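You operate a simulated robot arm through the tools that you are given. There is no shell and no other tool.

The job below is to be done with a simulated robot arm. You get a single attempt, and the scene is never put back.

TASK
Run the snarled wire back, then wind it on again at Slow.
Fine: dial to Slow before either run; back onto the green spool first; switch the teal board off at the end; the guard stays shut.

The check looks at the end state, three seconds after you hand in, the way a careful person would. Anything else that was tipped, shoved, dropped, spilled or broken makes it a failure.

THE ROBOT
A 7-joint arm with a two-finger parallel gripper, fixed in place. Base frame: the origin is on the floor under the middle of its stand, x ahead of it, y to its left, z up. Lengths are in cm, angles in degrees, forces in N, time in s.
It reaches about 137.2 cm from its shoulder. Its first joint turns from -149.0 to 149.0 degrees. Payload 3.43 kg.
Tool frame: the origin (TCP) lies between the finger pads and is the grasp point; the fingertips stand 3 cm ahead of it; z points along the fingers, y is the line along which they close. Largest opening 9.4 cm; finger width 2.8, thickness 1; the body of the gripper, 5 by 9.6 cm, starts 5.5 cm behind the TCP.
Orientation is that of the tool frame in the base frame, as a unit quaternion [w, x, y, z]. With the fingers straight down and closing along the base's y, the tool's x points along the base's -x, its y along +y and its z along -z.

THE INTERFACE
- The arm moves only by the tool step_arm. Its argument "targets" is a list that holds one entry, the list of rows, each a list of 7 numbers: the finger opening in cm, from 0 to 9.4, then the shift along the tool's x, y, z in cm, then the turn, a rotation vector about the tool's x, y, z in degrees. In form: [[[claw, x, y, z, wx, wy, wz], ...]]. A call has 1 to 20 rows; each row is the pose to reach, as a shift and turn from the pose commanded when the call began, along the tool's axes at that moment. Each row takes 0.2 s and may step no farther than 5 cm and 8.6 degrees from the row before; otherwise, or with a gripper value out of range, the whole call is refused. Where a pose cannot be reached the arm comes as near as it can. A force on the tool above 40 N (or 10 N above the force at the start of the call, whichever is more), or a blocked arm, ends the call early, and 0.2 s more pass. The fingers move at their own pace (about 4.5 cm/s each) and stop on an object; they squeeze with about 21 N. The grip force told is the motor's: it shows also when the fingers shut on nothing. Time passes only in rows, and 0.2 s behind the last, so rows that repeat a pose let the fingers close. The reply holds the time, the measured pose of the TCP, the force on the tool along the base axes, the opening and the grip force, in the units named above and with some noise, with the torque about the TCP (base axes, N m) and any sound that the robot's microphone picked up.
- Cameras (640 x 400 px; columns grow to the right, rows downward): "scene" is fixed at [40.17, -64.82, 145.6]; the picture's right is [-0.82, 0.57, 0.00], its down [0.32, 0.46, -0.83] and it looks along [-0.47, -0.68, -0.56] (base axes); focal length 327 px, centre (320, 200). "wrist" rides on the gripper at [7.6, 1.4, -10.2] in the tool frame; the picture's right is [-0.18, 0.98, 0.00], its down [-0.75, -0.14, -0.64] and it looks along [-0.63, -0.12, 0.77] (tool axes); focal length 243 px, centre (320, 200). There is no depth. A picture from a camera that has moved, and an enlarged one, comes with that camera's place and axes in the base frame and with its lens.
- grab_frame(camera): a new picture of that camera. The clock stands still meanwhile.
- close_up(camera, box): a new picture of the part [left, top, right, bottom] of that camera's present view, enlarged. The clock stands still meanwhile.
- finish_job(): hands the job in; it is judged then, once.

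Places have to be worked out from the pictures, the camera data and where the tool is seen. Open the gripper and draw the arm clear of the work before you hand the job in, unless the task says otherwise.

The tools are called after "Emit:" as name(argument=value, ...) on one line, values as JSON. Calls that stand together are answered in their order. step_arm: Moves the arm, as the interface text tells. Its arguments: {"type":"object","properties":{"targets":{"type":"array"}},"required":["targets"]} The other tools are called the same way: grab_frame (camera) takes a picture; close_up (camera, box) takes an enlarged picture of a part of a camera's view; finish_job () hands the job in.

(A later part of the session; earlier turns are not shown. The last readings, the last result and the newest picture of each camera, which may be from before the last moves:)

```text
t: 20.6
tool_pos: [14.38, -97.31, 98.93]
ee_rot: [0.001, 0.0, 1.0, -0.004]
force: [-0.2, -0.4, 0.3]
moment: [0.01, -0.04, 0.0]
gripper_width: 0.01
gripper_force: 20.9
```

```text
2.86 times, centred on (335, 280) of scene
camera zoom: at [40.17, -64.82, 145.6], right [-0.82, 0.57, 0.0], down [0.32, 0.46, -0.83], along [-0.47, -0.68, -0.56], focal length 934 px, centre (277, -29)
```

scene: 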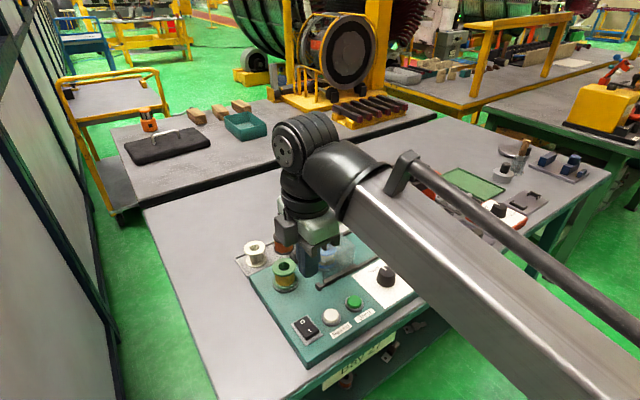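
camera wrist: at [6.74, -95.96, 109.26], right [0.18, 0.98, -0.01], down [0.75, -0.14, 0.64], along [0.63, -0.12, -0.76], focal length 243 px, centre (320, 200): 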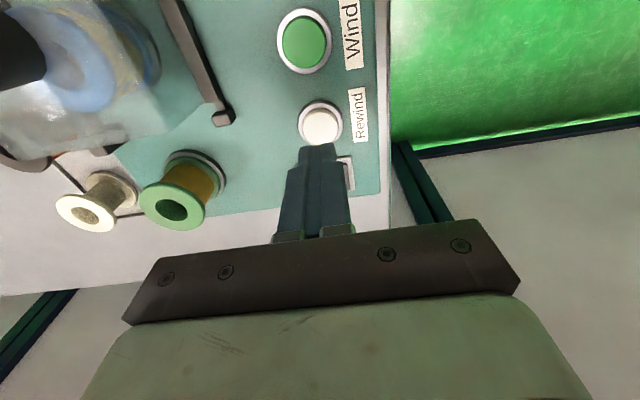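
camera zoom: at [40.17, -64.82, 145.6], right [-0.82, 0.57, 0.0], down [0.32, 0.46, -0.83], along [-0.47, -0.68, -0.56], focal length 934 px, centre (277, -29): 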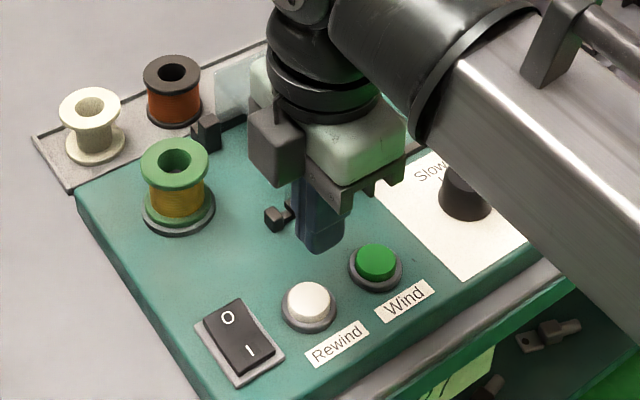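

The rocker now lies on I. The white button resolves to about (14.65, -97.45, 90); I correct +0.3 in x and -0.1 in y and press Rewind gently in small steps.

Emit:
step_arm(targets=[[[0, -0.3, -0.1, 3, 0, 0, 0], [0, -0.3, -0.1, 5, 0, 0, 0], [0, -0.3, -0.1, 5.5, 0, 0, 0], [0, -0.3, -0.1, 5.8, 0, 0, 0], [0, -0.3, -0.1, 6.0, 0, 0, 0], [0, -0.3, -0.1, 6.2, 0, 0, 0], [0, -0.3, -0.1, 6.4, 0, 0, 0], [0, -0.3, -0.1, 6.6, 0, 0, 0]]])

Emit:
close_up(camera="scene", box=[230, 210, 440, 350])

Emit:
grab_frame(camera="wrist")

```text
t: 22.4
tool_pos: [15.07, -97.6, 92.64]
ee_rot: [0.001, -0.001, 1.0, -0.005]
force: [6.0, 3.9, 19.7]
moment: [0.14, -0.1, -0.01]
gripper_width: 0.0
gripper_force: 20.8
heard: click
```

```text
2.86 times, centred on (335, 280) of scene
camera zoom: at [40.17, -64.82, 145.6], right [-0.82, 0.57, 0.0], down [0.32, 0.46, -0.83], along [-0.47, -0.68, -0.56], focal length 934 px, centre (277, -29)
```

zoom: 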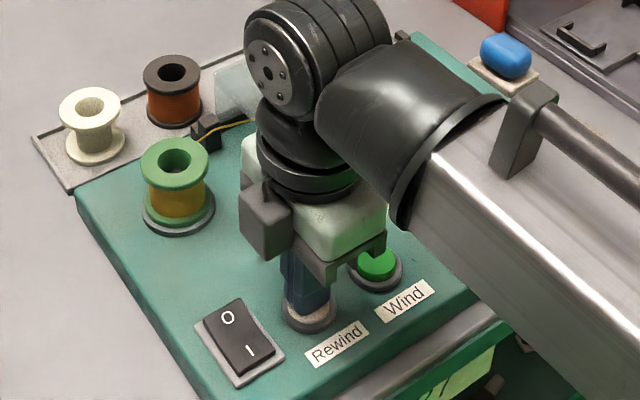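

```text
taken
camera wrist: at [7.35, -96.26, 102.95], right [0.18, 0.98, -0.01], down [0.75, -0.14, 0.65], along [0.63, -0.12, -0.76], focal length 243 px, centre (320, 200)
```

wrist: 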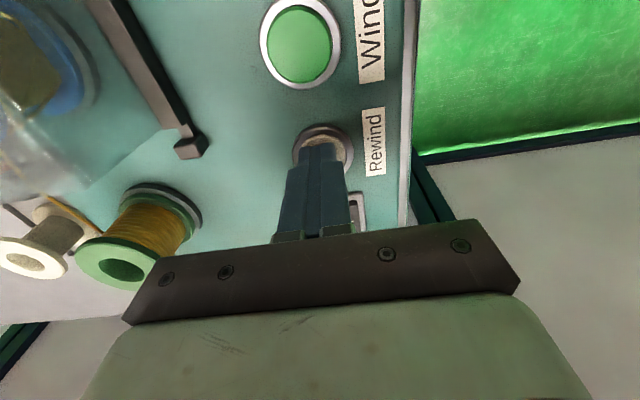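

A click was heard and a wire now runs out from under the guard past the post toward the green spool. I'll lift off the button by 3 cm and see whether the run continues by itself.

Emit:
step_arm(targets=[[[0, 0, 0, -1.5, 0, 0, 0], [0, 0, 0, -3.5, 0, 0, 0], [0, 0, 0, -3.5, 0, 0, 0]]])

Emit:
grab_frame(camera="wrist")

Emit:
close_up(camera="scene", box=[230, 210, 370, 310])

```text
t: 23.2
tool_pos: [15.08, -97.65, 96.14]
ee_rot: [0.001, -0.001, 1.0, -0.002]
force: [-0.7, -0.3, -0.8]
moment: [-0.03, 0.01, 0.01]
gripper_width: 0.0
gripper_force: 21.2
```

```text
taken
camera wrist: at [7.44, -96.31, 106.44], right [0.18, 0.98, -0.01], down [0.75, -0.14, 0.64], along [0.63, -0.12, -0.77], focal length 243 px, centre (320, 200)
```

wrist: 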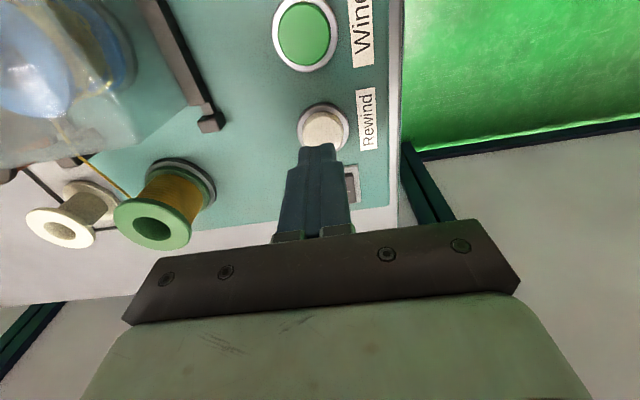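

```text
4.00 times, centred on (300, 260) of scene
camera zoom: at [40.17, -64.82, 145.6], right [-0.82, 0.57, 0.0], down [0.32, 0.46, -0.83], along [-0.47, -0.68, -0.56], focal length 1308 px, centre (400, -40)
```

zoom: 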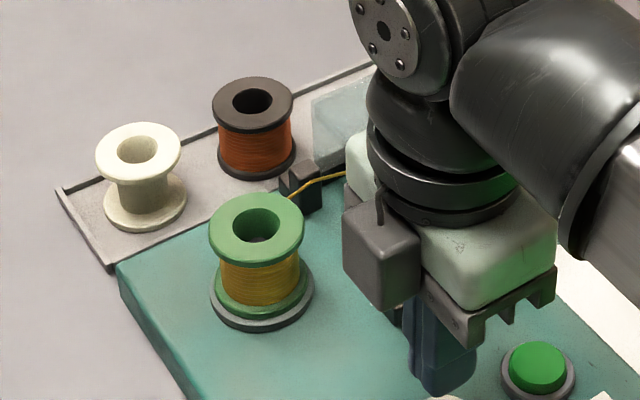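

The button popped back and the wire still stretches to the green spool, so the run seems latched. I'll raise the arm and move off toward -x so both cameras see the spools clearly.

Emit:
step_arm(targets=[[[0, 0, 0, -4.5, 0, 0, 0], [0, 2, 0, -9, 0, 0, 0], [0, 6, 0, -12, 0, 0, 0], [0, 10.5, 0, -14, 0, 0, 0], [0, 15, 0, -16, 0, 0, 0], [0, 19.5, 0, -17, 0, 0, 0], [0, 24, 0, -17, 0, 0, 0]]])

Emit:
grab_frame(camera="scene")

Emit:
close_up(camera="scene", box=[240, 215, 370, 300])

Emit:
grab_frame(camera="wrist")

```text
t: 24.8
tool_pos: [-9.17, -97.89, 112.83]
ee_rot: [0.001, 0.0, 1.0, -0.004]
force: [0.4, -0.4, -0.3]
moment: [0.0, -0.01, 0.0]
gripper_width: 0.0
gripper_force: 21.4
```

```text
taken
```

scene: 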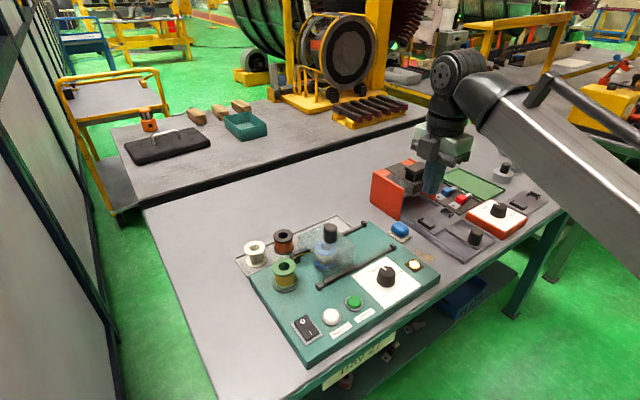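

```text
4.71 times, centred on (305, 258) of scene
camera zoom: at [40.17, -64.82, 145.6], right [-0.82, 0.57, 0.0], down [0.32, 0.46, -0.83], along [-0.47, -0.68, -0.56], focal length 1539 px, centre (391, -71)
```

zoom: 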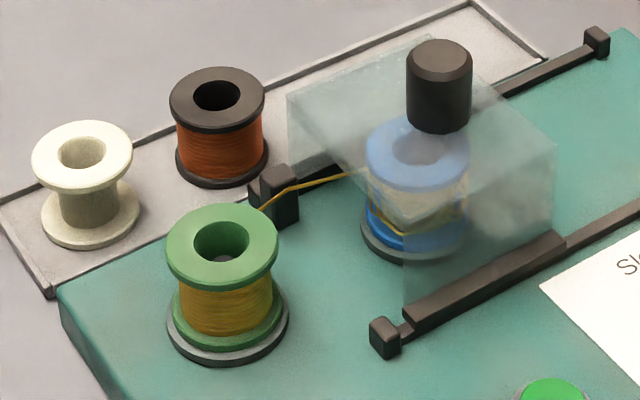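

```text
taken
camera wrist: at [-16.86, -96.51, 123.19], right [0.18, 0.98, -0.01], down [0.75, -0.14, 0.64], along [0.63, -0.12, -0.76], focal length 243 px, centre (320, 200)
```

wrist: 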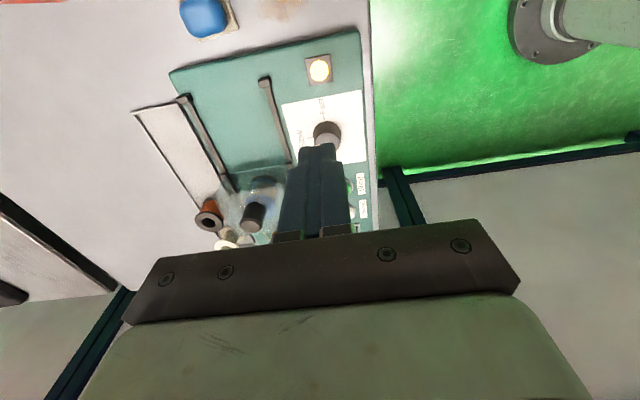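

The wire is unwinding from the blue spool through the guide post to the green spool. I'll hold still a few seconds and watch.

Emit:
step_arm(targets=[[[0, 0, 0, 0, 0, 0, 0], [0, 0, 0, 0, 0, 0, 0], [0, 0, 0, 0, 0, 0, 0], [0, 0, 0, 0, 0, 0, 0], [0, 0, 0, 0, 0, 0, 0], [0, 0, 0, 0, 0, 0, 0], [0, 0, 0, 0, 0, 0, 0], [0, 0, 0, 0, 0, 0, 0], [0, 0, 0, 0, 0, 0, 0], [0, 0, 0, 0, 0, 0, 0]]])

Emit:
close_up(camera="scene", box=[240, 215, 370, 300])

```text
t: 27.0
tool_pos: [-9.21, -97.85, 112.89]
ee_rot: [0.001, 0.0, 1.0, -0.003]
force: [0.3, -0.4, 0.2]
moment: [0.0, 0.02, 0.0]
gripper_width: 0.01
gripper_force: 21.4
```

```text
4.71 times, centred on (305, 258) of scene
camera zoom: at [40.17, -64.82, 145.6], right [-0.82, 0.57, 0.0], down [0.32, 0.46, -0.83], along [-0.47, -0.68, -0.56], focal length 1539 px, centre (391, -71)
```

zoom: 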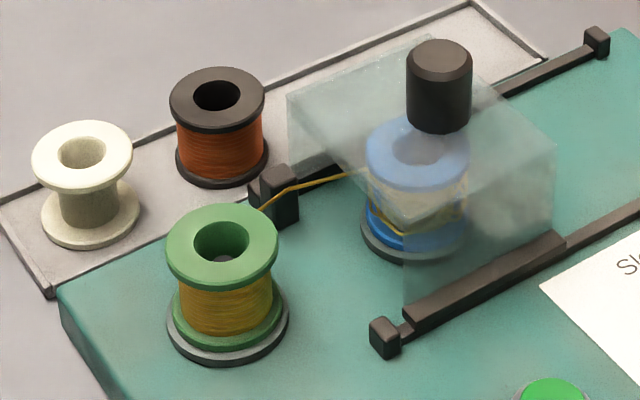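

The picture at t=27.0 looks the same as at 24.8, so the run may only go while the button is held. I'll take tighter shots two seconds apart to make sure.

Emit:
close_up(camera="scene", box=[290, 225, 350, 275])

Emit:
close_up(camera="scene", box=[265, 250, 315, 300])

Emit:
step_arm(targets=[[[0, 0, 0, 0, 0, 0, 0], [0, 0, 0, 0, 0, 0, 0], [0, 0, 0, 0, 0, 0, 0], [0, 0, 0, 0, 0, 0, 0], [0, 0, 0, 0, 0, 0, 0], [0, 0, 0, 0, 0, 0, 0], [0, 0, 0, 0, 0, 0, 0], [0, 0, 0, 0, 0, 0, 0], [0, 0, 0, 0, 0, 0, 0], [0, 0, 0, 0, 0, 0, 0]]])

Emit:
close_up(camera="scene", box=[290, 225, 350, 275])

Emit:
close_up(camera="scene", box=[265, 250, 315, 300])

```text
8.00 times, centred on (320, 250) of scene
camera zoom: at [40.17, -64.82, 145.6], right [-0.82, 0.57, 0.0], down [0.32, 0.46, -0.83], along [-0.47, -0.68, -0.56], focal length 2617 px, centre (320, -200)
```

zoom: 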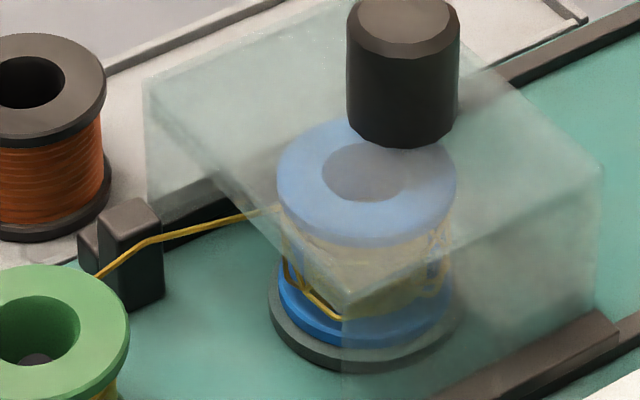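

```text
8.00 times, centred on (290, 275) of scene
camera zoom: at [40.17, -64.82, 145.6], right [-0.82, 0.57, 0.0], down [0.32, 0.46, -0.83], along [-0.47, -0.68, -0.56], focal length 2617 px, centre (560, -400)
```

zoom: 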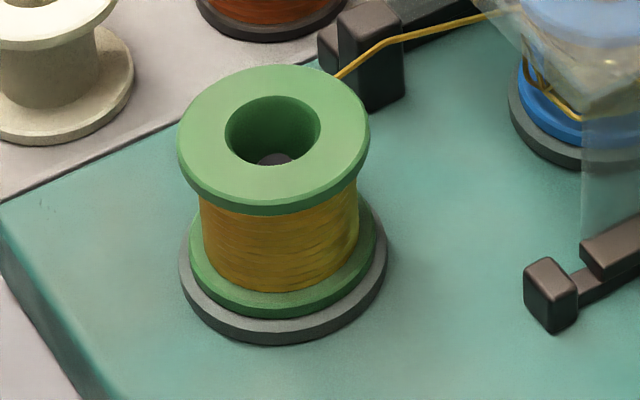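

```text
t: 29.2
tool_pos: [-9.27, -97.91, 112.87]
ee_rot: [0.001, -0.001, 1.0, -0.004]
force: [-0.2, -0.7, 0.1]
moment: [0.01, -0.03, 0.03]
gripper_width: 0.0
gripper_force: 20.5
```

```text
8.00 times, centred on (320, 250) of scene
camera zoom: at [40.17, -64.82, 145.6], right [-0.82, 0.57, 0.0], down [0.32, 0.46, -0.83], along [-0.47, -0.68, -0.56], focal length 2617 px, centre (320, -200)
```

zoom: 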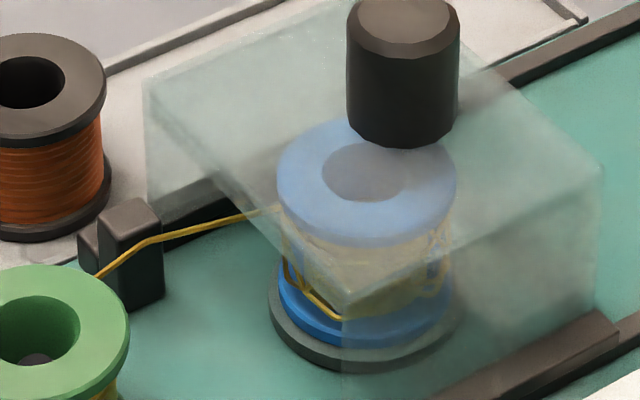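

```text
8.00 times, centred on (290, 275) of scene
camera zoom: at [40.17, -64.82, 145.6], right [-0.82, 0.57, 0.0], down [0.32, 0.46, -0.83], along [-0.47, -0.68, -0.56], focal length 2617 px, centre (560, -400)
```

zoom: 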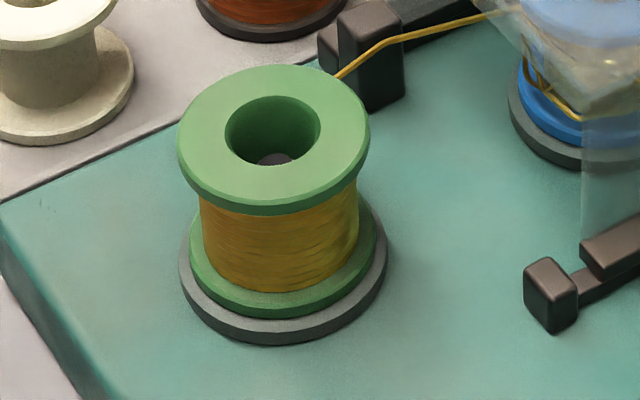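

Nothing changes with the button released, so Rewind is hold-to-run. I'll return to it with the gripper yawed +30° so the wrist camera keeps the blue spool in view while I hold the button.

Emit:
step_arm(targets=[[[0, -4.5, 0.1, 0, 0, 0, 5], [0, -9, 0.2, 0, 0, 0, 10], [0, -13.5, 0.3, 0, 0, 0, 15], [0, -18, 0.4, 0, 0, 0, 20], [0, -22, 0.4, 1, 0, 0, 25], [0, -23.85, 0.45, 4, 0, 0, 30], [0, -23.85, 0.45, 8.5, 0, 0, 30], [0, -23.85, 0.45, 13, 0, 0, 30], [0, -23.85, 0.45, 14.5, 0, 0, 30], [0, -23.85, 0.45, 14.5, 0, 0, 30]]])

Emit:
grab_frame(camera="wrist")

Emit:
close_up(camera="scene", box=[270, 240, 400, 340])

```text
t: 31.4
tool_pos: [14.79, -97.18, 98.31]
ee_rot: [0.002, 0.258, 0.966, -0.003]
force: [-0.3, -0.4, 0.6]
moment: [-0.04, -0.01, -0.01]
gripper_width: 0.0
gripper_force: 21.0
```

```text
taken
camera wrist: at [8.85, -92.11, 108.56], right [0.65, 0.76, 0.0], down [0.58, -0.49, 0.65], along [0.49, -0.42, -0.76], focal length 243 px, centre (320, 200)
```

wrist: 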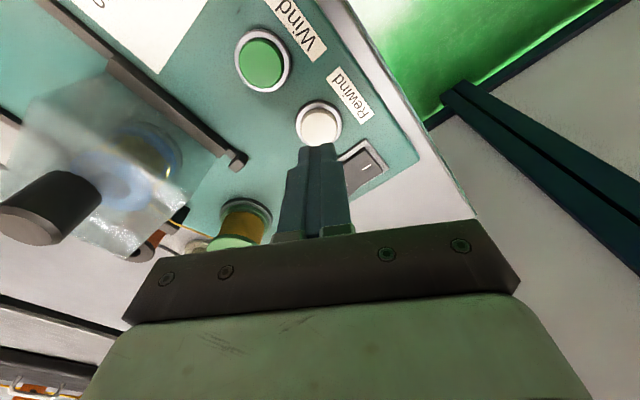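

```text
4.00 times, centred on (335, 290) of scene
camera zoom: at [40.17, -64.82, 145.6], right [-0.82, 0.57, 0.0], down [0.32, 0.46, -0.83], along [-0.47, -0.68, -0.56], focal length 1308 px, centre (260, -160)
```

zoom: 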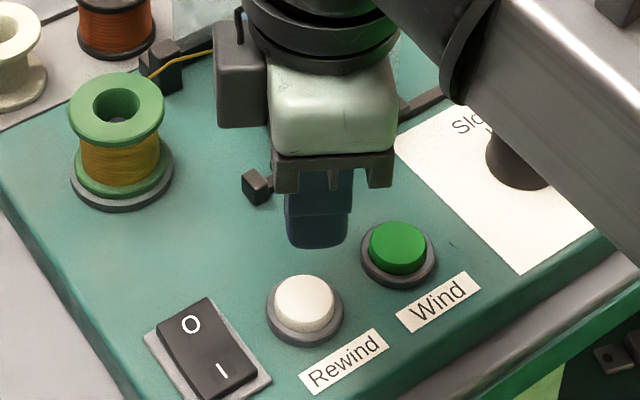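

The blue spool is visible through the guard in the wrist view and the button sits just under the fingertips (needs about -0.2 in y). Pressing now and holding about 1.5 s to watch what the wire does.

Emit:
step_arm(targets=[[[0, -0.05, -0.2, 3, 0, 0, 0], [0, -0.05, -0.2, 4.8, 0, 0, 0], [0, -0.05, -0.2, 5.3, 0, 0, 0], [0, -0.05, -0.2, 5.7, 0, 0, 0], [0, -0.05, -0.2, 5.95, 0, 0, 0], [0, -0.05, -0.2, 5.95, 0, 0, 0], [0, -0.05, -0.2, 5.95, 0, 0, 0], [0, -0.05, -0.2, 5.95, 0, 0, 0], [0, -0.05, -0.2, 5.95, 0, 0, 0], [0, -0.05, -0.2, 5.95, 0, 0, 0], [0, -0.05, -0.2, 5.95, 0, 0, 0], [0, -0.05, -0.2, 5.95, 0, 0, 0]]])

Emit:
grab_frame(camera="wrist")

Emit:
close_up(camera="scene", box=[230, 230, 370, 330])

```text
t: 34.0
tool_pos: [14.66, -97.34, 92.62]
ee_rot: [0.002, 0.259, 0.966, -0.003]
force: [4.7, 6.3, 25.2]
moment: [0.24, -0.12, -0.04]
gripper_width: 0.02
gripper_force: 20.9
heard: click
```

```text
taken
camera wrist: at [8.77, -92.33, 102.87], right [0.65, 0.76, 0.0], down [0.58, -0.49, 0.65], along [0.49, -0.42, -0.76], focal length 243 px, centre (320, 200)
```

wrist: 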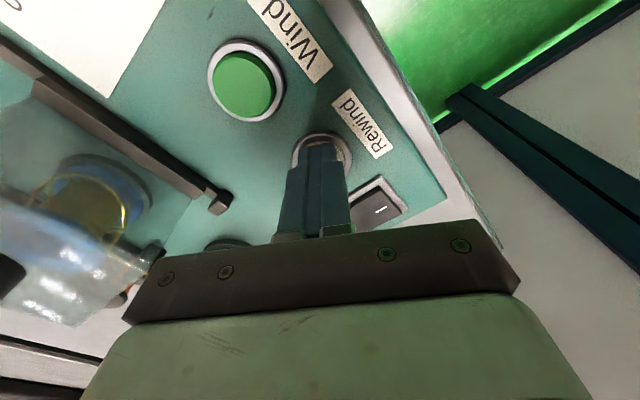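

```text
4.00 times, centred on (300, 280) of scene
camera zoom: at [40.17, -64.82, 145.6], right [-0.82, 0.57, 0.0], down [0.32, 0.46, -0.83], along [-0.47, -0.68, -0.56], focal length 1308 px, centre (400, -120)
```

zoom: 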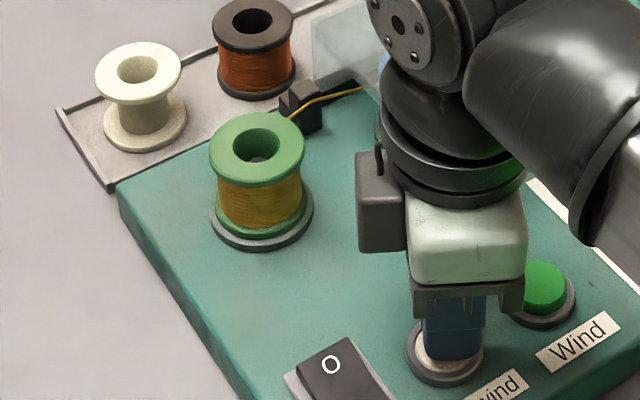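

Click heard and the button is held. I'll enlarge the blue spool now, hold two more seconds, and compare.

Emit:
close_up(camera="wrist", box=[0, 110, 200, 300])

Emit:
step_arm(targets=[[[0, 0, 0, 0, 0, 0, 0], [0, 0, 0, 0, 0, 0, 0], [0, 0, 0, 0, 0, 0, 0], [0, 0, 0, 0, 0, 0, 0], [0, 0, 0, 0, 0, 0, 0], [0, 0, 0, 0, 0, 0, 0], [0, 0, 0, 0, 0, 0, 0], [0, 0, 0, 0, 0, 0, 0], [0, 0, 0, 0, 0, 0, 0]]])

Emit:
close_up(camera="wrist", box=[0, 110, 200, 300])

Emit:
close_up(camera="scene", box=[230, 230, 370, 330])

```text
2.11 times, centred on (100, 205) of wrist
camera zoom: at [8.77, -92.33, 102.87], right [0.65, 0.76, 0.0], down [0.58, -0.49, 0.65], along [0.49, -0.42, -0.76], focal length 511 px, centre (783, 190)
```

zoom: 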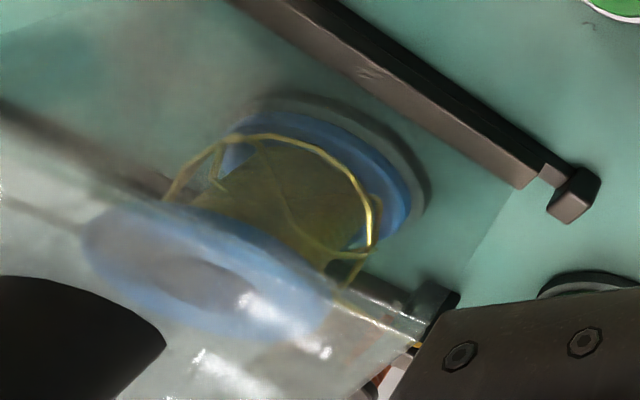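

```text
t: 36.0
tool_pos: [14.58, -97.33, 92.56]
ee_rot: [0.002, 0.259, 0.966, -0.003]
force: [5.9, 1.4, 28.9]
moment: [0.18, -0.12, -0.02]
gripper_width: 0.0
gripper_force: 20.6
```

```text
2.11 times, centred on (100, 205) of wrist
camera zoom: at [8.76, -92.34, 102.87], right [0.65, 0.76, 0.0], down [0.58, -0.49, 0.65], along [0.49, -0.42, -0.76], focal length 511 px, centre (783, 190)
```

zoom: 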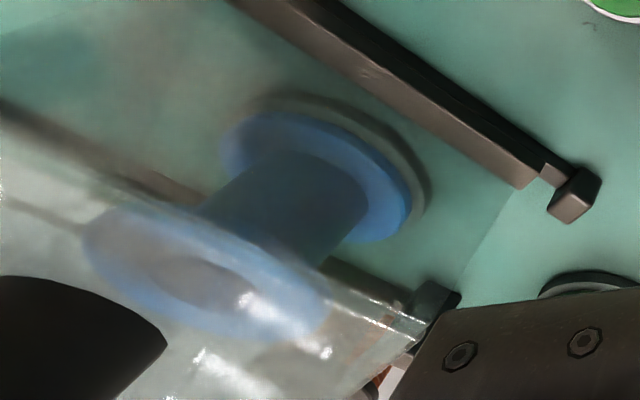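

```text
4.00 times, centred on (300, 280) of scene
camera zoom: at [40.17, -64.82, 145.6], right [-0.82, 0.57, 0.0], down [0.32, 0.46, -0.83], along [-0.47, -0.68, -0.56], focal length 1308 px, centre (400, -120)
```

zoom: 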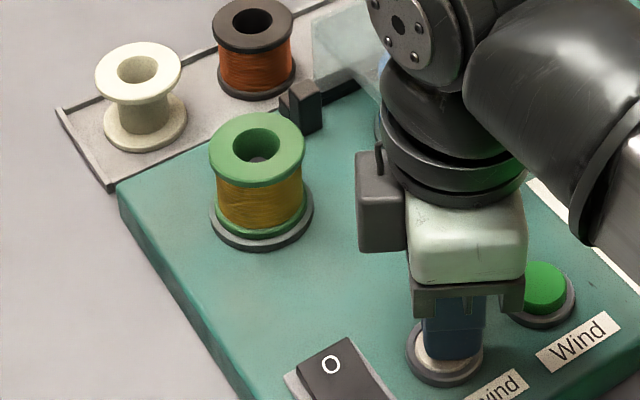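

The blue spool is now bare and the wire is fully back on the green spool. I'll lift off Rewind, square the gripper, and move above Wind at about (8.6, -97.4).

Emit:
step_arm(targets=[[[0, 0, 0, -2.5, 0, 0, 0], [0, 0, 0, -5.7, 0, 0, -5], [0, 2.6, -1.5, -5.7, 0, 0, -12.5], [0, 5.24, -3.03, -5.7, 0, 0, -20], [0, 5.24, -3.03, -5.7, 0, 0, -27.5], [0, 5.24, -3.03, -5.7, 0, 0, -30], [0, 5.24, -3.03, -5.7, 0, 0, -30]]])

Emit:
grab_frame(camera="wrist")

Emit:
close_up(camera="scene", box=[230, 210, 440, 350])

```text
t: 37.6
tool_pos: [8.74, -97.51, 98.24]
ee_rot: [0.001, -0.001, 1.0, -0.004]
force: [0.3, 1.0, -0.1]
moment: [0.03, 0.01, 0.01]
gripper_width: 0.0
gripper_force: 21.3
```

```text
taken
camera wrist: at [1.05, -96.11, 108.58], right [0.18, 0.98, -0.01], down [0.75, -0.14, 0.64], along [0.63, -0.12, -0.76], focal length 243 px, centre (320, 200)
```

wrist: 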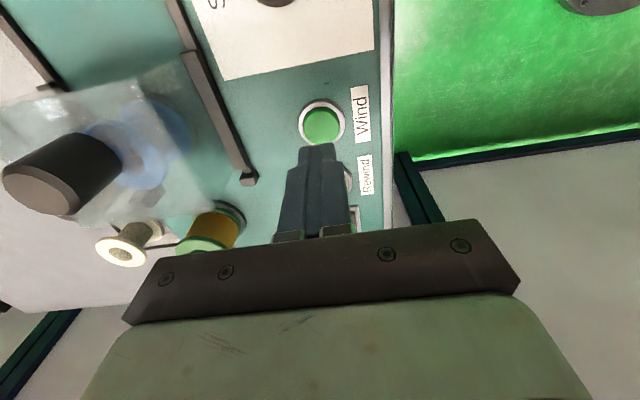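

```text
2.86 times, centred on (335, 280) of scene
camera zoom: at [40.17, -64.82, 145.6], right [-0.82, 0.57, 0.0], down [0.32, 0.46, -0.83], along [-0.47, -0.68, -0.56], focal length 934 px, centre (277, -29)
```

zoom: 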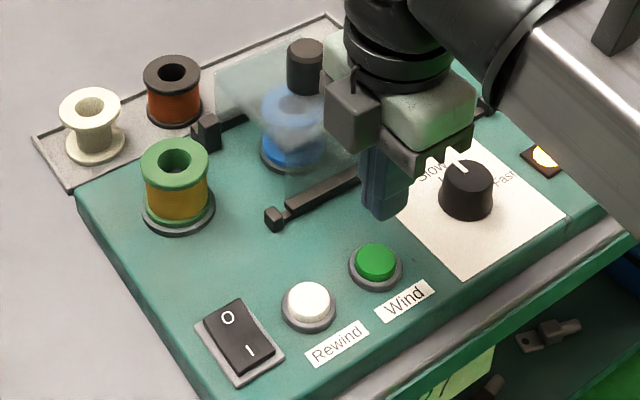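

Blue spool is bare, dial on Slow, lamp lit, guard unmoved, and the fingertips are centred over Wind to within 0.1 cm. I press Wind and hold, checking after about a second.

Emit:
step_arm(targets=[[[0, 0, 0.05, 3, 0, 0, 0], [0, 0, 0.05, 4.8, 0, 0, 0], [0, 0, 0.05, 5.3, 0, 0, 0], [0, 0, 0.05, 5.7, 0, 0, 0], [0, 0, 0.05, 5.95, 0, 0, 0], [0, 0, 0.05, 5.95, 0, 0, 0], [0, 0, 0.05, 5.95, 0, 0, 0], [0, 0, 0.05, 5.95, 0, 0, 0], [0, 0, 0.05, 5.95, 0, 0, 0]]])

Emit:
grab_frame(camera="wrist")

Emit:
close_up(camera="scene", box=[240, 210, 380, 310])

```text
t: 39.4
tool_pos: [8.73, -97.37, 92.78]
ee_rot: [0.0, 0.0, 1.0, -0.005]
force: [-0.9, 4.3, 16.2]
moment: [0.15, 0.01, 0.01]
gripper_width: 0.0
gripper_force: 20.7
heard: click
stopped in row 8: the force on the tool passed its limit at 41 N (the readings are from after the stop); the commanded pose is now the measured one
```

```text
taken
camera wrist: at [1.08, -95.99, 102.98], right [0.18, 0.98, -0.01], down [0.75, -0.14, 0.64], along [0.63, -0.13, -0.77], focal length 243 px, centre (320, 200)
```

wrist: 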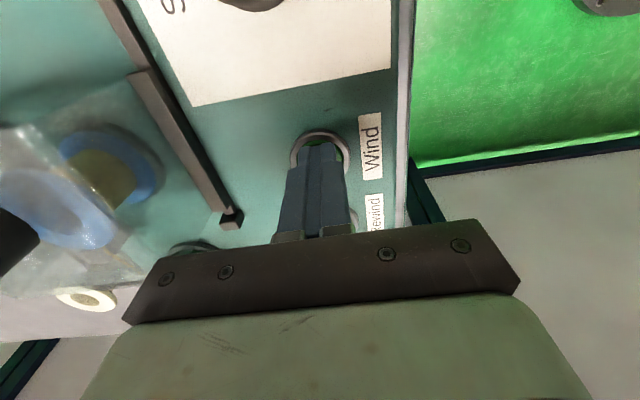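

```text
4.00 times, centred on (310, 260) of scene
camera zoom: at [40.17, -64.82, 145.6], right [-0.82, 0.57, 0.0], down [0.32, 0.46, -0.83], along [-0.47, -0.68, -0.56], focal length 1308 px, centre (360, -40)
```

zoom: 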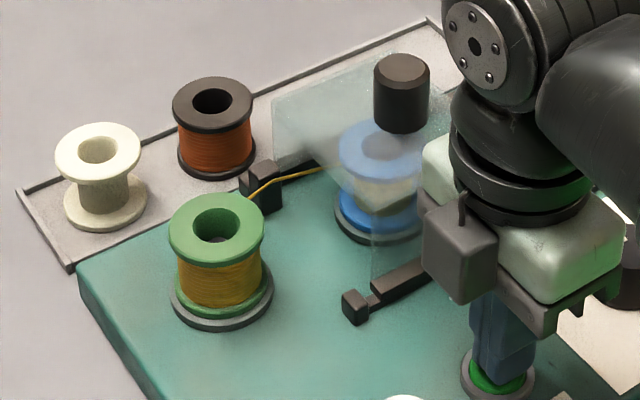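

Winding has begun: a wire runs to the blue spool and a yellow layer is building. The call stopped on force, but 16 N remains on the button; I'll inspect the spool, then hold on.

Emit:
close_up(camera="wrist", box=[0, 100, 200, 290])

Emit:
step_arm(targets=[[[0, 0, 0, 0, 0, 0, 0], [0, 0, 0, 0.05, 0, 0, 0], [0, 0, 0, 0.05, 0, 0, 0], [0, 0, 0, 0.05, 0, 0, 0]]])

Emit:
close_up(camera="wrist", box=[0, 100, 200, 290])

Emit:
close_up(camera="scene", box=[240, 210, 380, 310])

```text
2.11 times, centred on (100, 195) of wrist
camera zoom: at [1.08, -95.99, 102.98], right [0.18, 0.98, -0.01], down [0.75, -0.14, 0.64], along [0.63, -0.13, -0.77], focal length 511 px, centre (783, 210)
```

zoom: 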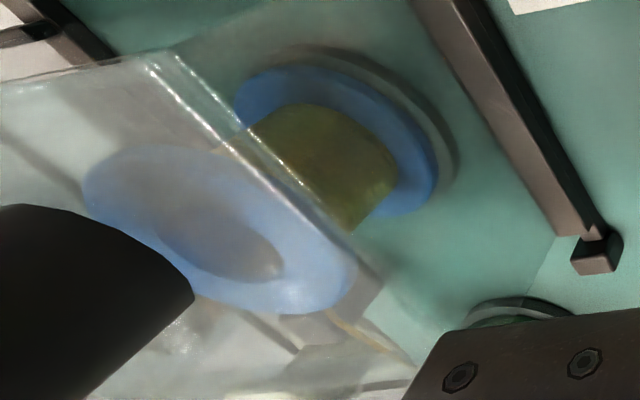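

```text
t: 40.4
tool_pos: [8.74, -97.4, 92.59]
ee_rot: [0.001, 0.0, 1.0, -0.006]
force: [4.0, 9.1, 27.6]
moment: [0.39, -0.1, -0.08]
gripper_width: 0.0
gripper_force: 21.1
```

```text
2.11 times, centred on (100, 195) of wrist
camera zoom: at [1.06, -96.02, 102.89], right [0.18, 0.98, -0.01], down [0.75, -0.13, 0.64], along [0.63, -0.13, -0.76], focal length 511 px, centre (783, 210)
```

zoom: 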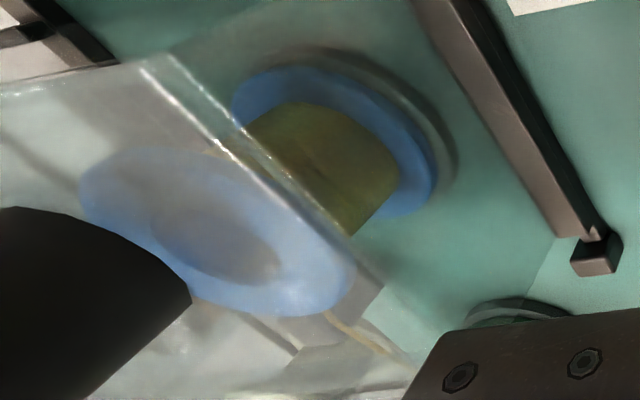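

```text
4.00 times, centred on (310, 260) of scene
camera zoom: at [40.17, -64.82, 145.6], right [-0.82, 0.57, 0.0], down [0.32, 0.46, -0.83], along [-0.47, -0.68, -0.56], focal length 1308 px, centre (360, -40)
```

zoom: 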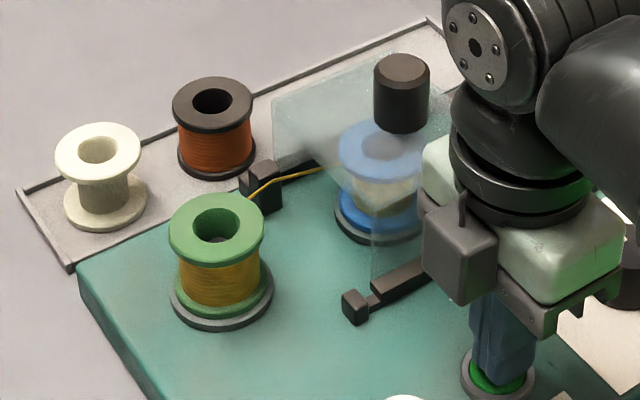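

Neat yellow windings are building on the blue spool with 27 N on the button. I'll keep holding two more seconds and compare the layer.

Emit:
step_arm(targets=[[[0, 0, 0, 0, 0, 0, 0], [0, 0, 0, 0, 0, 0, 0], [0, 0, 0, 0, 0, 0, 0], [0, 0, 0, 0, 0, 0, 0], [0, 0, 0, 0, 0, 0, 0], [0, 0, 0, 0, 0, 0, 0], [0, 0, 0, 0, 0, 0, 0], [0, 0, 0, 0, 0, 0, 0], [0, 0, 0, 0, 0, 0, 0]]])

Emit:
close_up(camera="wrist", box=[0, 100, 200, 290])

Emit:
close_up(camera="scene", box=[240, 210, 380, 310])

```text
t: 42.4
tool_pos: [8.72, -97.45, 92.67]
ee_rot: [0.001, -0.001, 1.0, -0.005]
force: [10.5, 7.7, 33.8]
moment: [0.32, -0.22, -0.04]
gripper_width: 0.02
gripper_force: 20.7
```

```text
2.11 times, centred on (100, 195) of wrist
camera zoom: at [1.05, -96.02, 102.89], right [0.18, 0.98, -0.01], down [0.75, -0.13, 0.64], along [0.63, -0.13, -0.76], focal length 511 px, centre (783, 210)
```

zoom: 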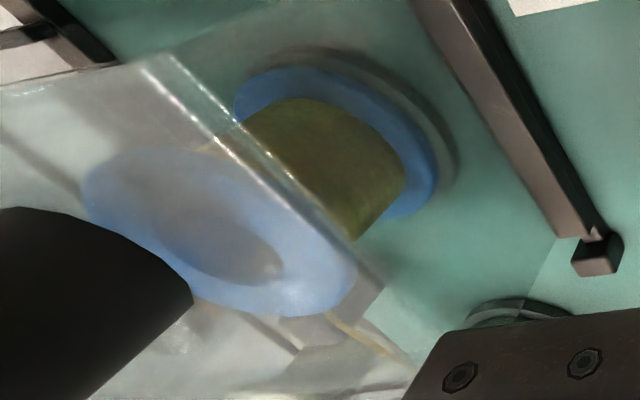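

```text
4.00 times, centred on (310, 260) of scene
camera zoom: at [40.17, -64.82, 145.6], right [-0.82, 0.57, 0.0], down [0.32, 0.46, -0.83], along [-0.47, -0.68, -0.56], focal length 1308 px, centre (360, -40)
```

zoom: 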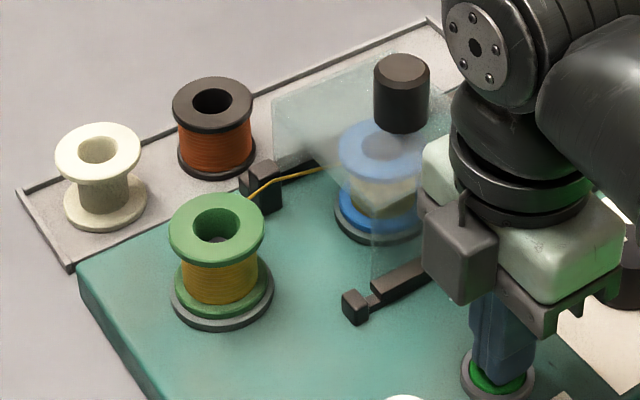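

The layer is thicker than before, so the winding is progressing at slow speed. I'll keep holding with a hair less press to stay below the force limit.

Emit:
step_arm(targets=[[[0, 0, 0, -0.05, 0, 0, 0], [0, 0, 0, -0.05, 0, 0, 0], [0, 0, 0, -0.05, 0, 0, 0], [0, 0, 0, -0.05, 0, 0, 0], [0, 0, 0, -0.05, 0, 0, 0], [0, 0, 0, -0.05, 0, 0, 0], [0, 0, 0, -0.05, 0, 0, 0], [0, 0, 0, -0.05, 0, 0, 0], [0, 0, 0, -0.05, 0, 0, 0], [0, 0, 0, -0.05, 0, 0, 0], [0, 0, 0, -0.05, 0, 0, 0], [0, 0, 0, -0.05, 0, 0, 0], [0, 0, 0, -0.05, 0, 0, 0], [0, 0, 0, -0.05, 0, 0, 0]]])

Emit:
close_up(camera="wrist", box=[0, 100, 200, 290])

Emit:
close_up(camera="scene", box=[240, 210, 380, 310])

```text
t: 45.4
tool_pos: [8.7, -97.46, 92.51]
ee_rot: [0.001, -0.001, 1.0, -0.005]
force: [1.2, 0.8, 23.3]
moment: [0.07, 0.0, -0.02]
gripper_width: 0.0
gripper_force: 21.0
```

```text
2.11 times, centred on (100, 195) of wrist
camera zoom: at [1.04, -96.04, 102.9], right [0.18, 0.98, -0.01], down [0.75, -0.13, 0.64], along [0.63, -0.13, -0.76], focal length 511 px, centre (783, 210)
```

zoom: 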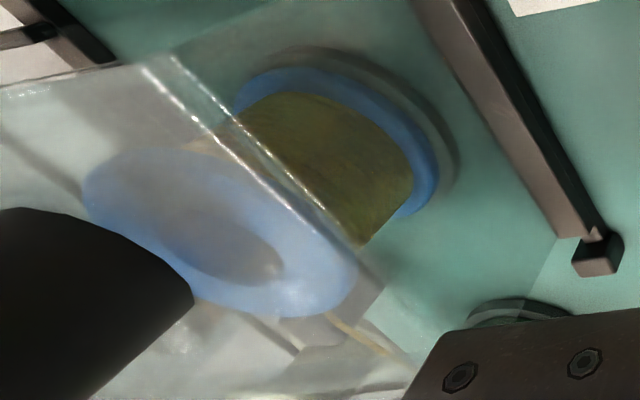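

```text
4.00 times, centred on (310, 260) of scene
camera zoom: at [40.17, -64.82, 145.6], right [-0.82, 0.57, 0.0], down [0.32, 0.46, -0.83], along [-0.47, -0.68, -0.56], focal length 1308 px, centre (360, -40)
```

zoom: 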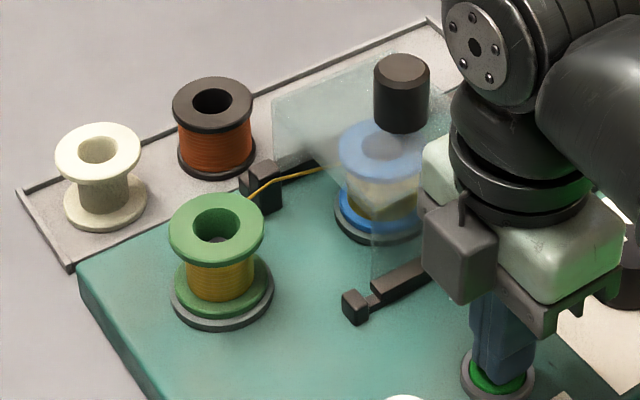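

The winding keeps growing and the green spool is getting thinner. Before holding further, I'll compare the amounts with my earlier views using the same crops.

Emit:
close_up(camera="scene", box=[240, 215, 370, 300])

Emit:
close_up(camera="scene", box=[290, 225, 350, 275])

Emit:
close_up(camera="scene", box=[265, 250, 315, 300])

```text
4.71 times, centred on (305, 258) of scene
camera zoom: at [40.17, -64.82, 145.6], right [-0.82, 0.57, 0.0], down [0.32, 0.46, -0.83], along [-0.47, -0.68, -0.56], focal length 1539 px, centre (391, -71)
```

zoom: 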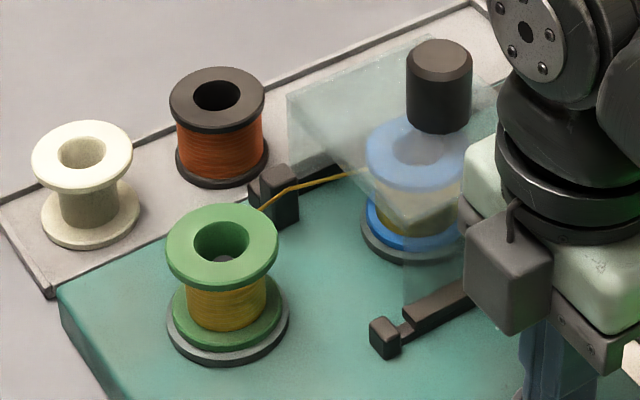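

```text
8.00 times, centred on (320, 250) of scene
camera zoom: at [40.17, -64.82, 145.6], right [-0.82, 0.57, 0.0], down [0.32, 0.46, -0.83], along [-0.47, -0.68, -0.56], focal length 2617 px, centre (320, -200)
```

zoom: 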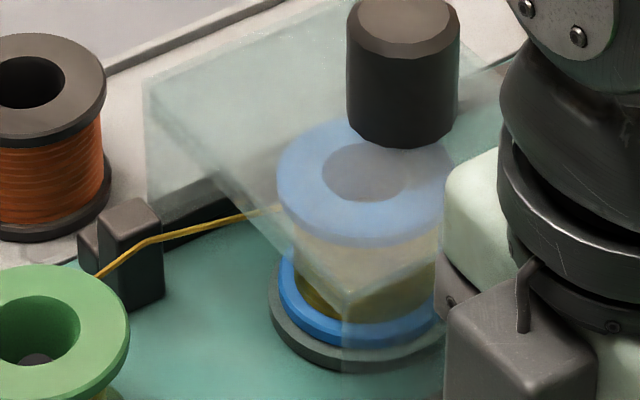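

```text
8.00 times, centred on (290, 275) of scene
camera zoom: at [40.17, -64.82, 145.6], right [-0.82, 0.57, 0.0], down [0.32, 0.46, -0.83], along [-0.47, -0.68, -0.56], focal length 2617 px, centre (560, -400)
```

zoom: 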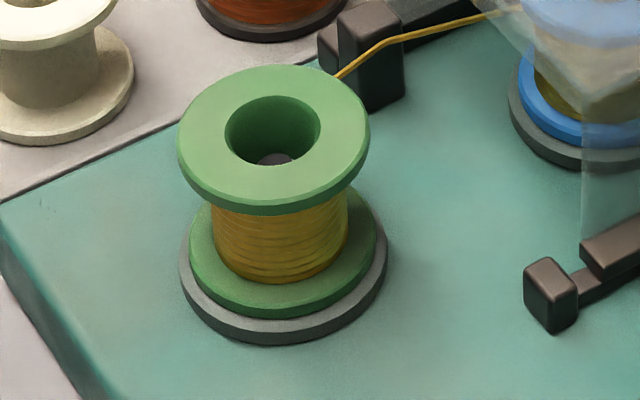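

Judging by the green spool's diameter (widths about 156 at start, 172 when fully rewound, 136 now at the same scale), the winding is neat and about two-thirds through, and both spools have room. I'll keep holding in short bursts and watch for the natural end of the run.

Emit:
step_arm(targets=[[[0, 0, 0, 0, 0, 0, 0], [0, 0, 0, 0, 0, 0, 0], [0, 0, 0, 0, 0, 0, 0], [0, 0, 0, 0, 0, 0, 0], [0, 0, 0, 0, 0, 0, 0], [0, 0, 0, 0, 0, 0, 0], [0, 0, 0, 0, 0, 0, 0]]])

Emit:
close_up(camera="wrist", box=[0, 100, 200, 290])

Emit:
close_up(camera="scene", box=[265, 240, 335, 300])

```text
t: 47.0
tool_pos: [8.64, -97.48, 92.76]
ee_rot: [0.001, 0.0, 1.0, -0.005]
force: [-1.6, -0.3, 24.8]
moment: [0.04, 0.09, 0.02]
gripper_width: 0.01
gripper_force: 20.3
```

```text
2.11 times, centred on (100, 195) of wrist
camera zoom: at [1.04, -96.04, 102.9], right [0.18, 0.98, -0.01], down [0.75, -0.13, 0.64], along [0.63, -0.13, -0.76], focal length 511 px, centre (783, 210)
```

zoom: 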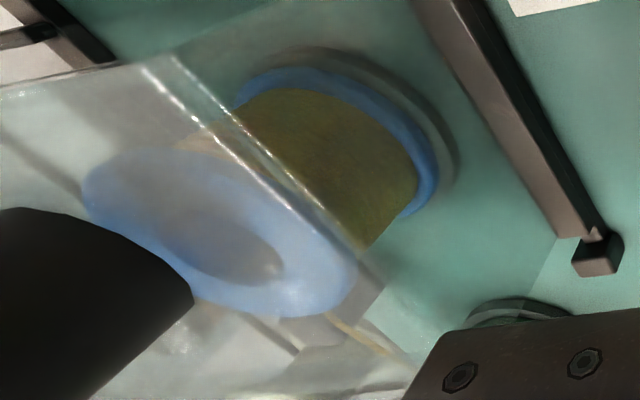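

```text
6.67 times, centred on (300, 270) of scene
camera zoom: at [40.17, -64.82, 145.6], right [-0.82, 0.57, 0.0], down [0.32, 0.46, -0.83], along [-0.47, -0.68, -0.56], focal length 2180 px, centre (453, -267)
```

zoom: 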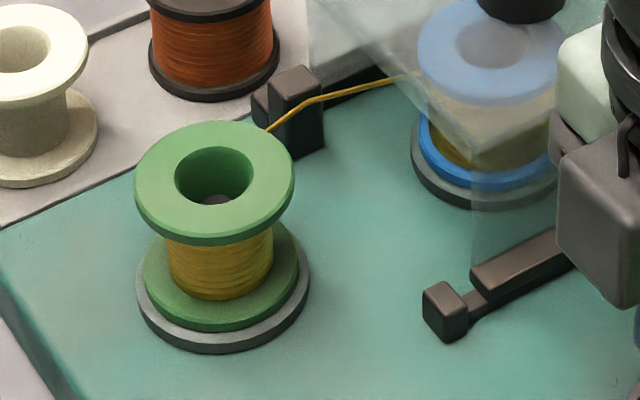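

Still winding neatly; the green winding is now about 127 at the same scale. Holding another 1.6 s.

Emit:
step_arm(targets=[[[0, 0, 0, 0, 0, 0, 0], [0, 0, 0, 0, 0, 0, 0], [0, 0, 0, 0, 0, 0, 0], [0, 0, 0, 0, 0, 0, 0], [0, 0, 0, 0, 0, 0, 0], [0, 0, 0, 0, 0, 0, 0], [0, 0, 0, 0, 0, 0, 0]]])

Emit:
close_up(camera="wrist", box=[0, 100, 200, 290])

Emit:
close_up(camera="scene", box=[265, 240, 335, 300])

```text
t: 48.6
tool_pos: [8.69, -97.53, 92.7]
ee_rot: [0.002, 0.0, 1.0, -0.006]
force: [-2.4, -1.2, 25.6]
moment: [0.01, 0.07, -0.01]
gripper_width: 0.0
gripper_force: 21.3
```

```text
2.11 times, centred on (100, 195) of wrist
camera zoom: at [1.05, -96.04, 102.9], right [0.18, 0.98, -0.01], down [0.75, -0.13, 0.64], along [0.63, -0.13, -0.76], focal length 511 px, centre (783, 210)
```

zoom: 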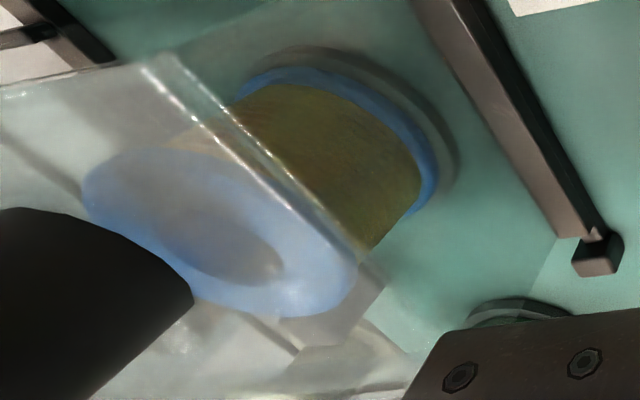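

```text
6.67 times, centred on (300, 270) of scene
camera zoom: at [40.17, -64.82, 145.6], right [-0.82, 0.57, 0.0], down [0.32, 0.46, -0.83], along [-0.47, -0.68, -0.56], focal length 2180 px, centre (453, -267)
```

zoom: 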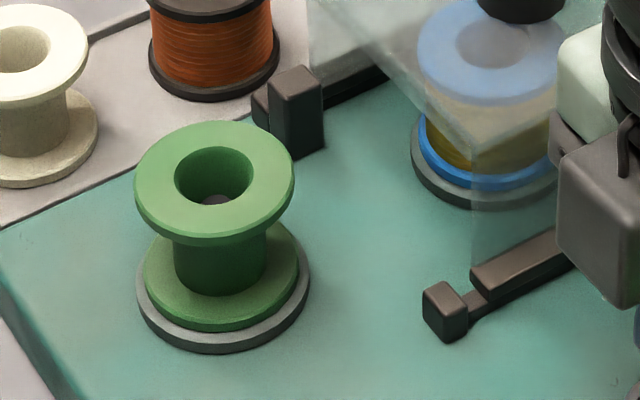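

The green spool is bare and the wire line is gone: all of the wire is now wound neatly on the blue spool, and the run has ended. I'll lift off Wind and move above the rocker's O end at about (20.35, -99.7).

Emit:
step_arm(targets=[[[0, 0, 0, -2.5, 0, 0, 0], [0, 0, 0, -6, 0, 0, 0], [0, -4, -0.75, -6.5, 0, 0, 0], [0, -8, -1.5, -6.5, 0, 0, 0], [0, -11.65, -2.2, -6.5, 0, 0, 0], [0, -11.65, -2.2, -6.5, 0, 0, 0], [0, -11.65, -2.2, -6.5, 0, 0, 0]]])

Emit:
grab_frame(camera="wrist")

Emit:
close_up(camera="scene", box=[270, 270, 370, 350])

```text
t: 50.2
tool_pos: [20.47, -99.45, 99.26]
ee_rot: [0.001, -0.001, 1.0, -0.004]
force: [0.4, 0.6, -0.1]
moment: [0.0, -0.04, 0.0]
gripper_width: 0.0
gripper_force: 21.2
```

```text
taken
camera wrist: at [12.84, -98.0, 109.6], right [0.18, 0.98, -0.01], down [0.75, -0.14, 0.64], along [0.63, -0.12, -0.76], focal length 243 px, centre (320, 200)
```

wrist: 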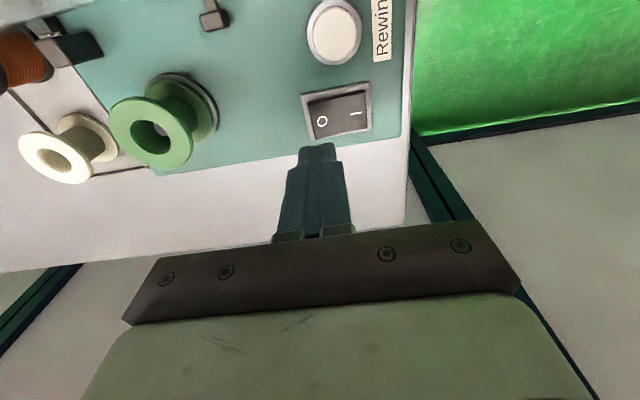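

```text
5.00 times, centred on (320, 310) of scene
camera zoom: at [40.17, -64.82, 145.6], right [-0.82, 0.57, 0.0], down [0.32, 0.46, -0.83], along [-0.47, -0.68, -0.56], focal length 1635 px, centre (320, -350)
```

zoom: 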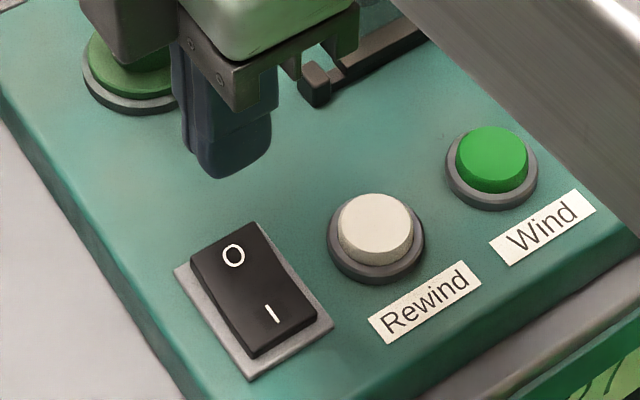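

The O end is raised, with its mark at about (20.4, -99.3). I shift -0.25 in y to press nearer the O end and press down in small steps.

Emit:
step_arm(targets=[[[0, 0, -0.25, 3, 0, 0, 0], [0, 0, -0.25, 4.8, 0, 0, 0], [0, 0, -0.25, 5.3, 0, 0, 0], [0, 0, -0.25, 5.6, 0, 0, 0], [0, 0, -0.25, 5.9, 0, 0, 0], [0, 0, -0.25, 6.2, 0, 0, 0], [0, 0, -0.25, 6.4, 0, 0, 0], [0, 0, -0.25, 6.6, 0, 0, 0]]])

Emit:
close_up(camera="scene", box=[270, 270, 370, 350])

Emit:
close_up(camera="scene", box=[380, 240, 440, 285])

```text
t: 51.9
tool_pos: [20.29, -99.82, 93.23]
ee_rot: [0.001, 0.0, 1.0, -0.006]
force: [0.0, 6.5, 11.7]
moment: [0.3, 0.03, 0.0]
gripper_width: 0.0
gripper_force: 21.1
stopped in row 8: the force on the tool passed its limit at 44 N (the readings are from after the stop); the commanded pose is now the measured one
```

```text
5.00 times, centred on (320, 310) of scene
camera zoom: at [40.17, -64.82, 145.6], right [-0.82, 0.57, 0.0], down [0.32, 0.46, -0.83], along [-0.47, -0.68, -0.56], focal length 1635 px, centre (320, -350)
```

zoom: 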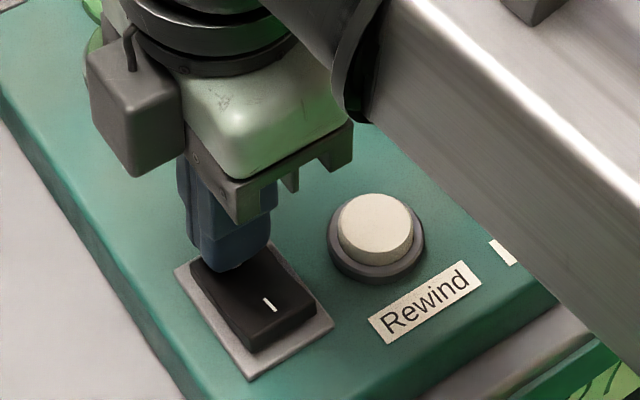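

```text
8.89 times, centred on (410, 262) of scene
camera zoom: at [40.17, -64.82, 145.6], right [-0.82, 0.57, 0.0], down [0.32, 0.46, -0.83], along [-0.47, -0.68, -0.56], focal length 2907 px, centre (-480, -356)
```

zoom: 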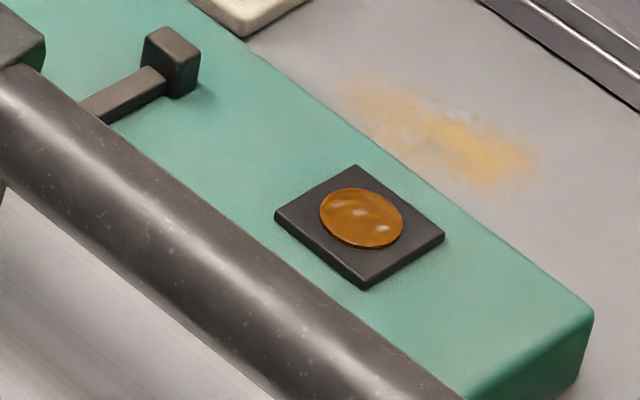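

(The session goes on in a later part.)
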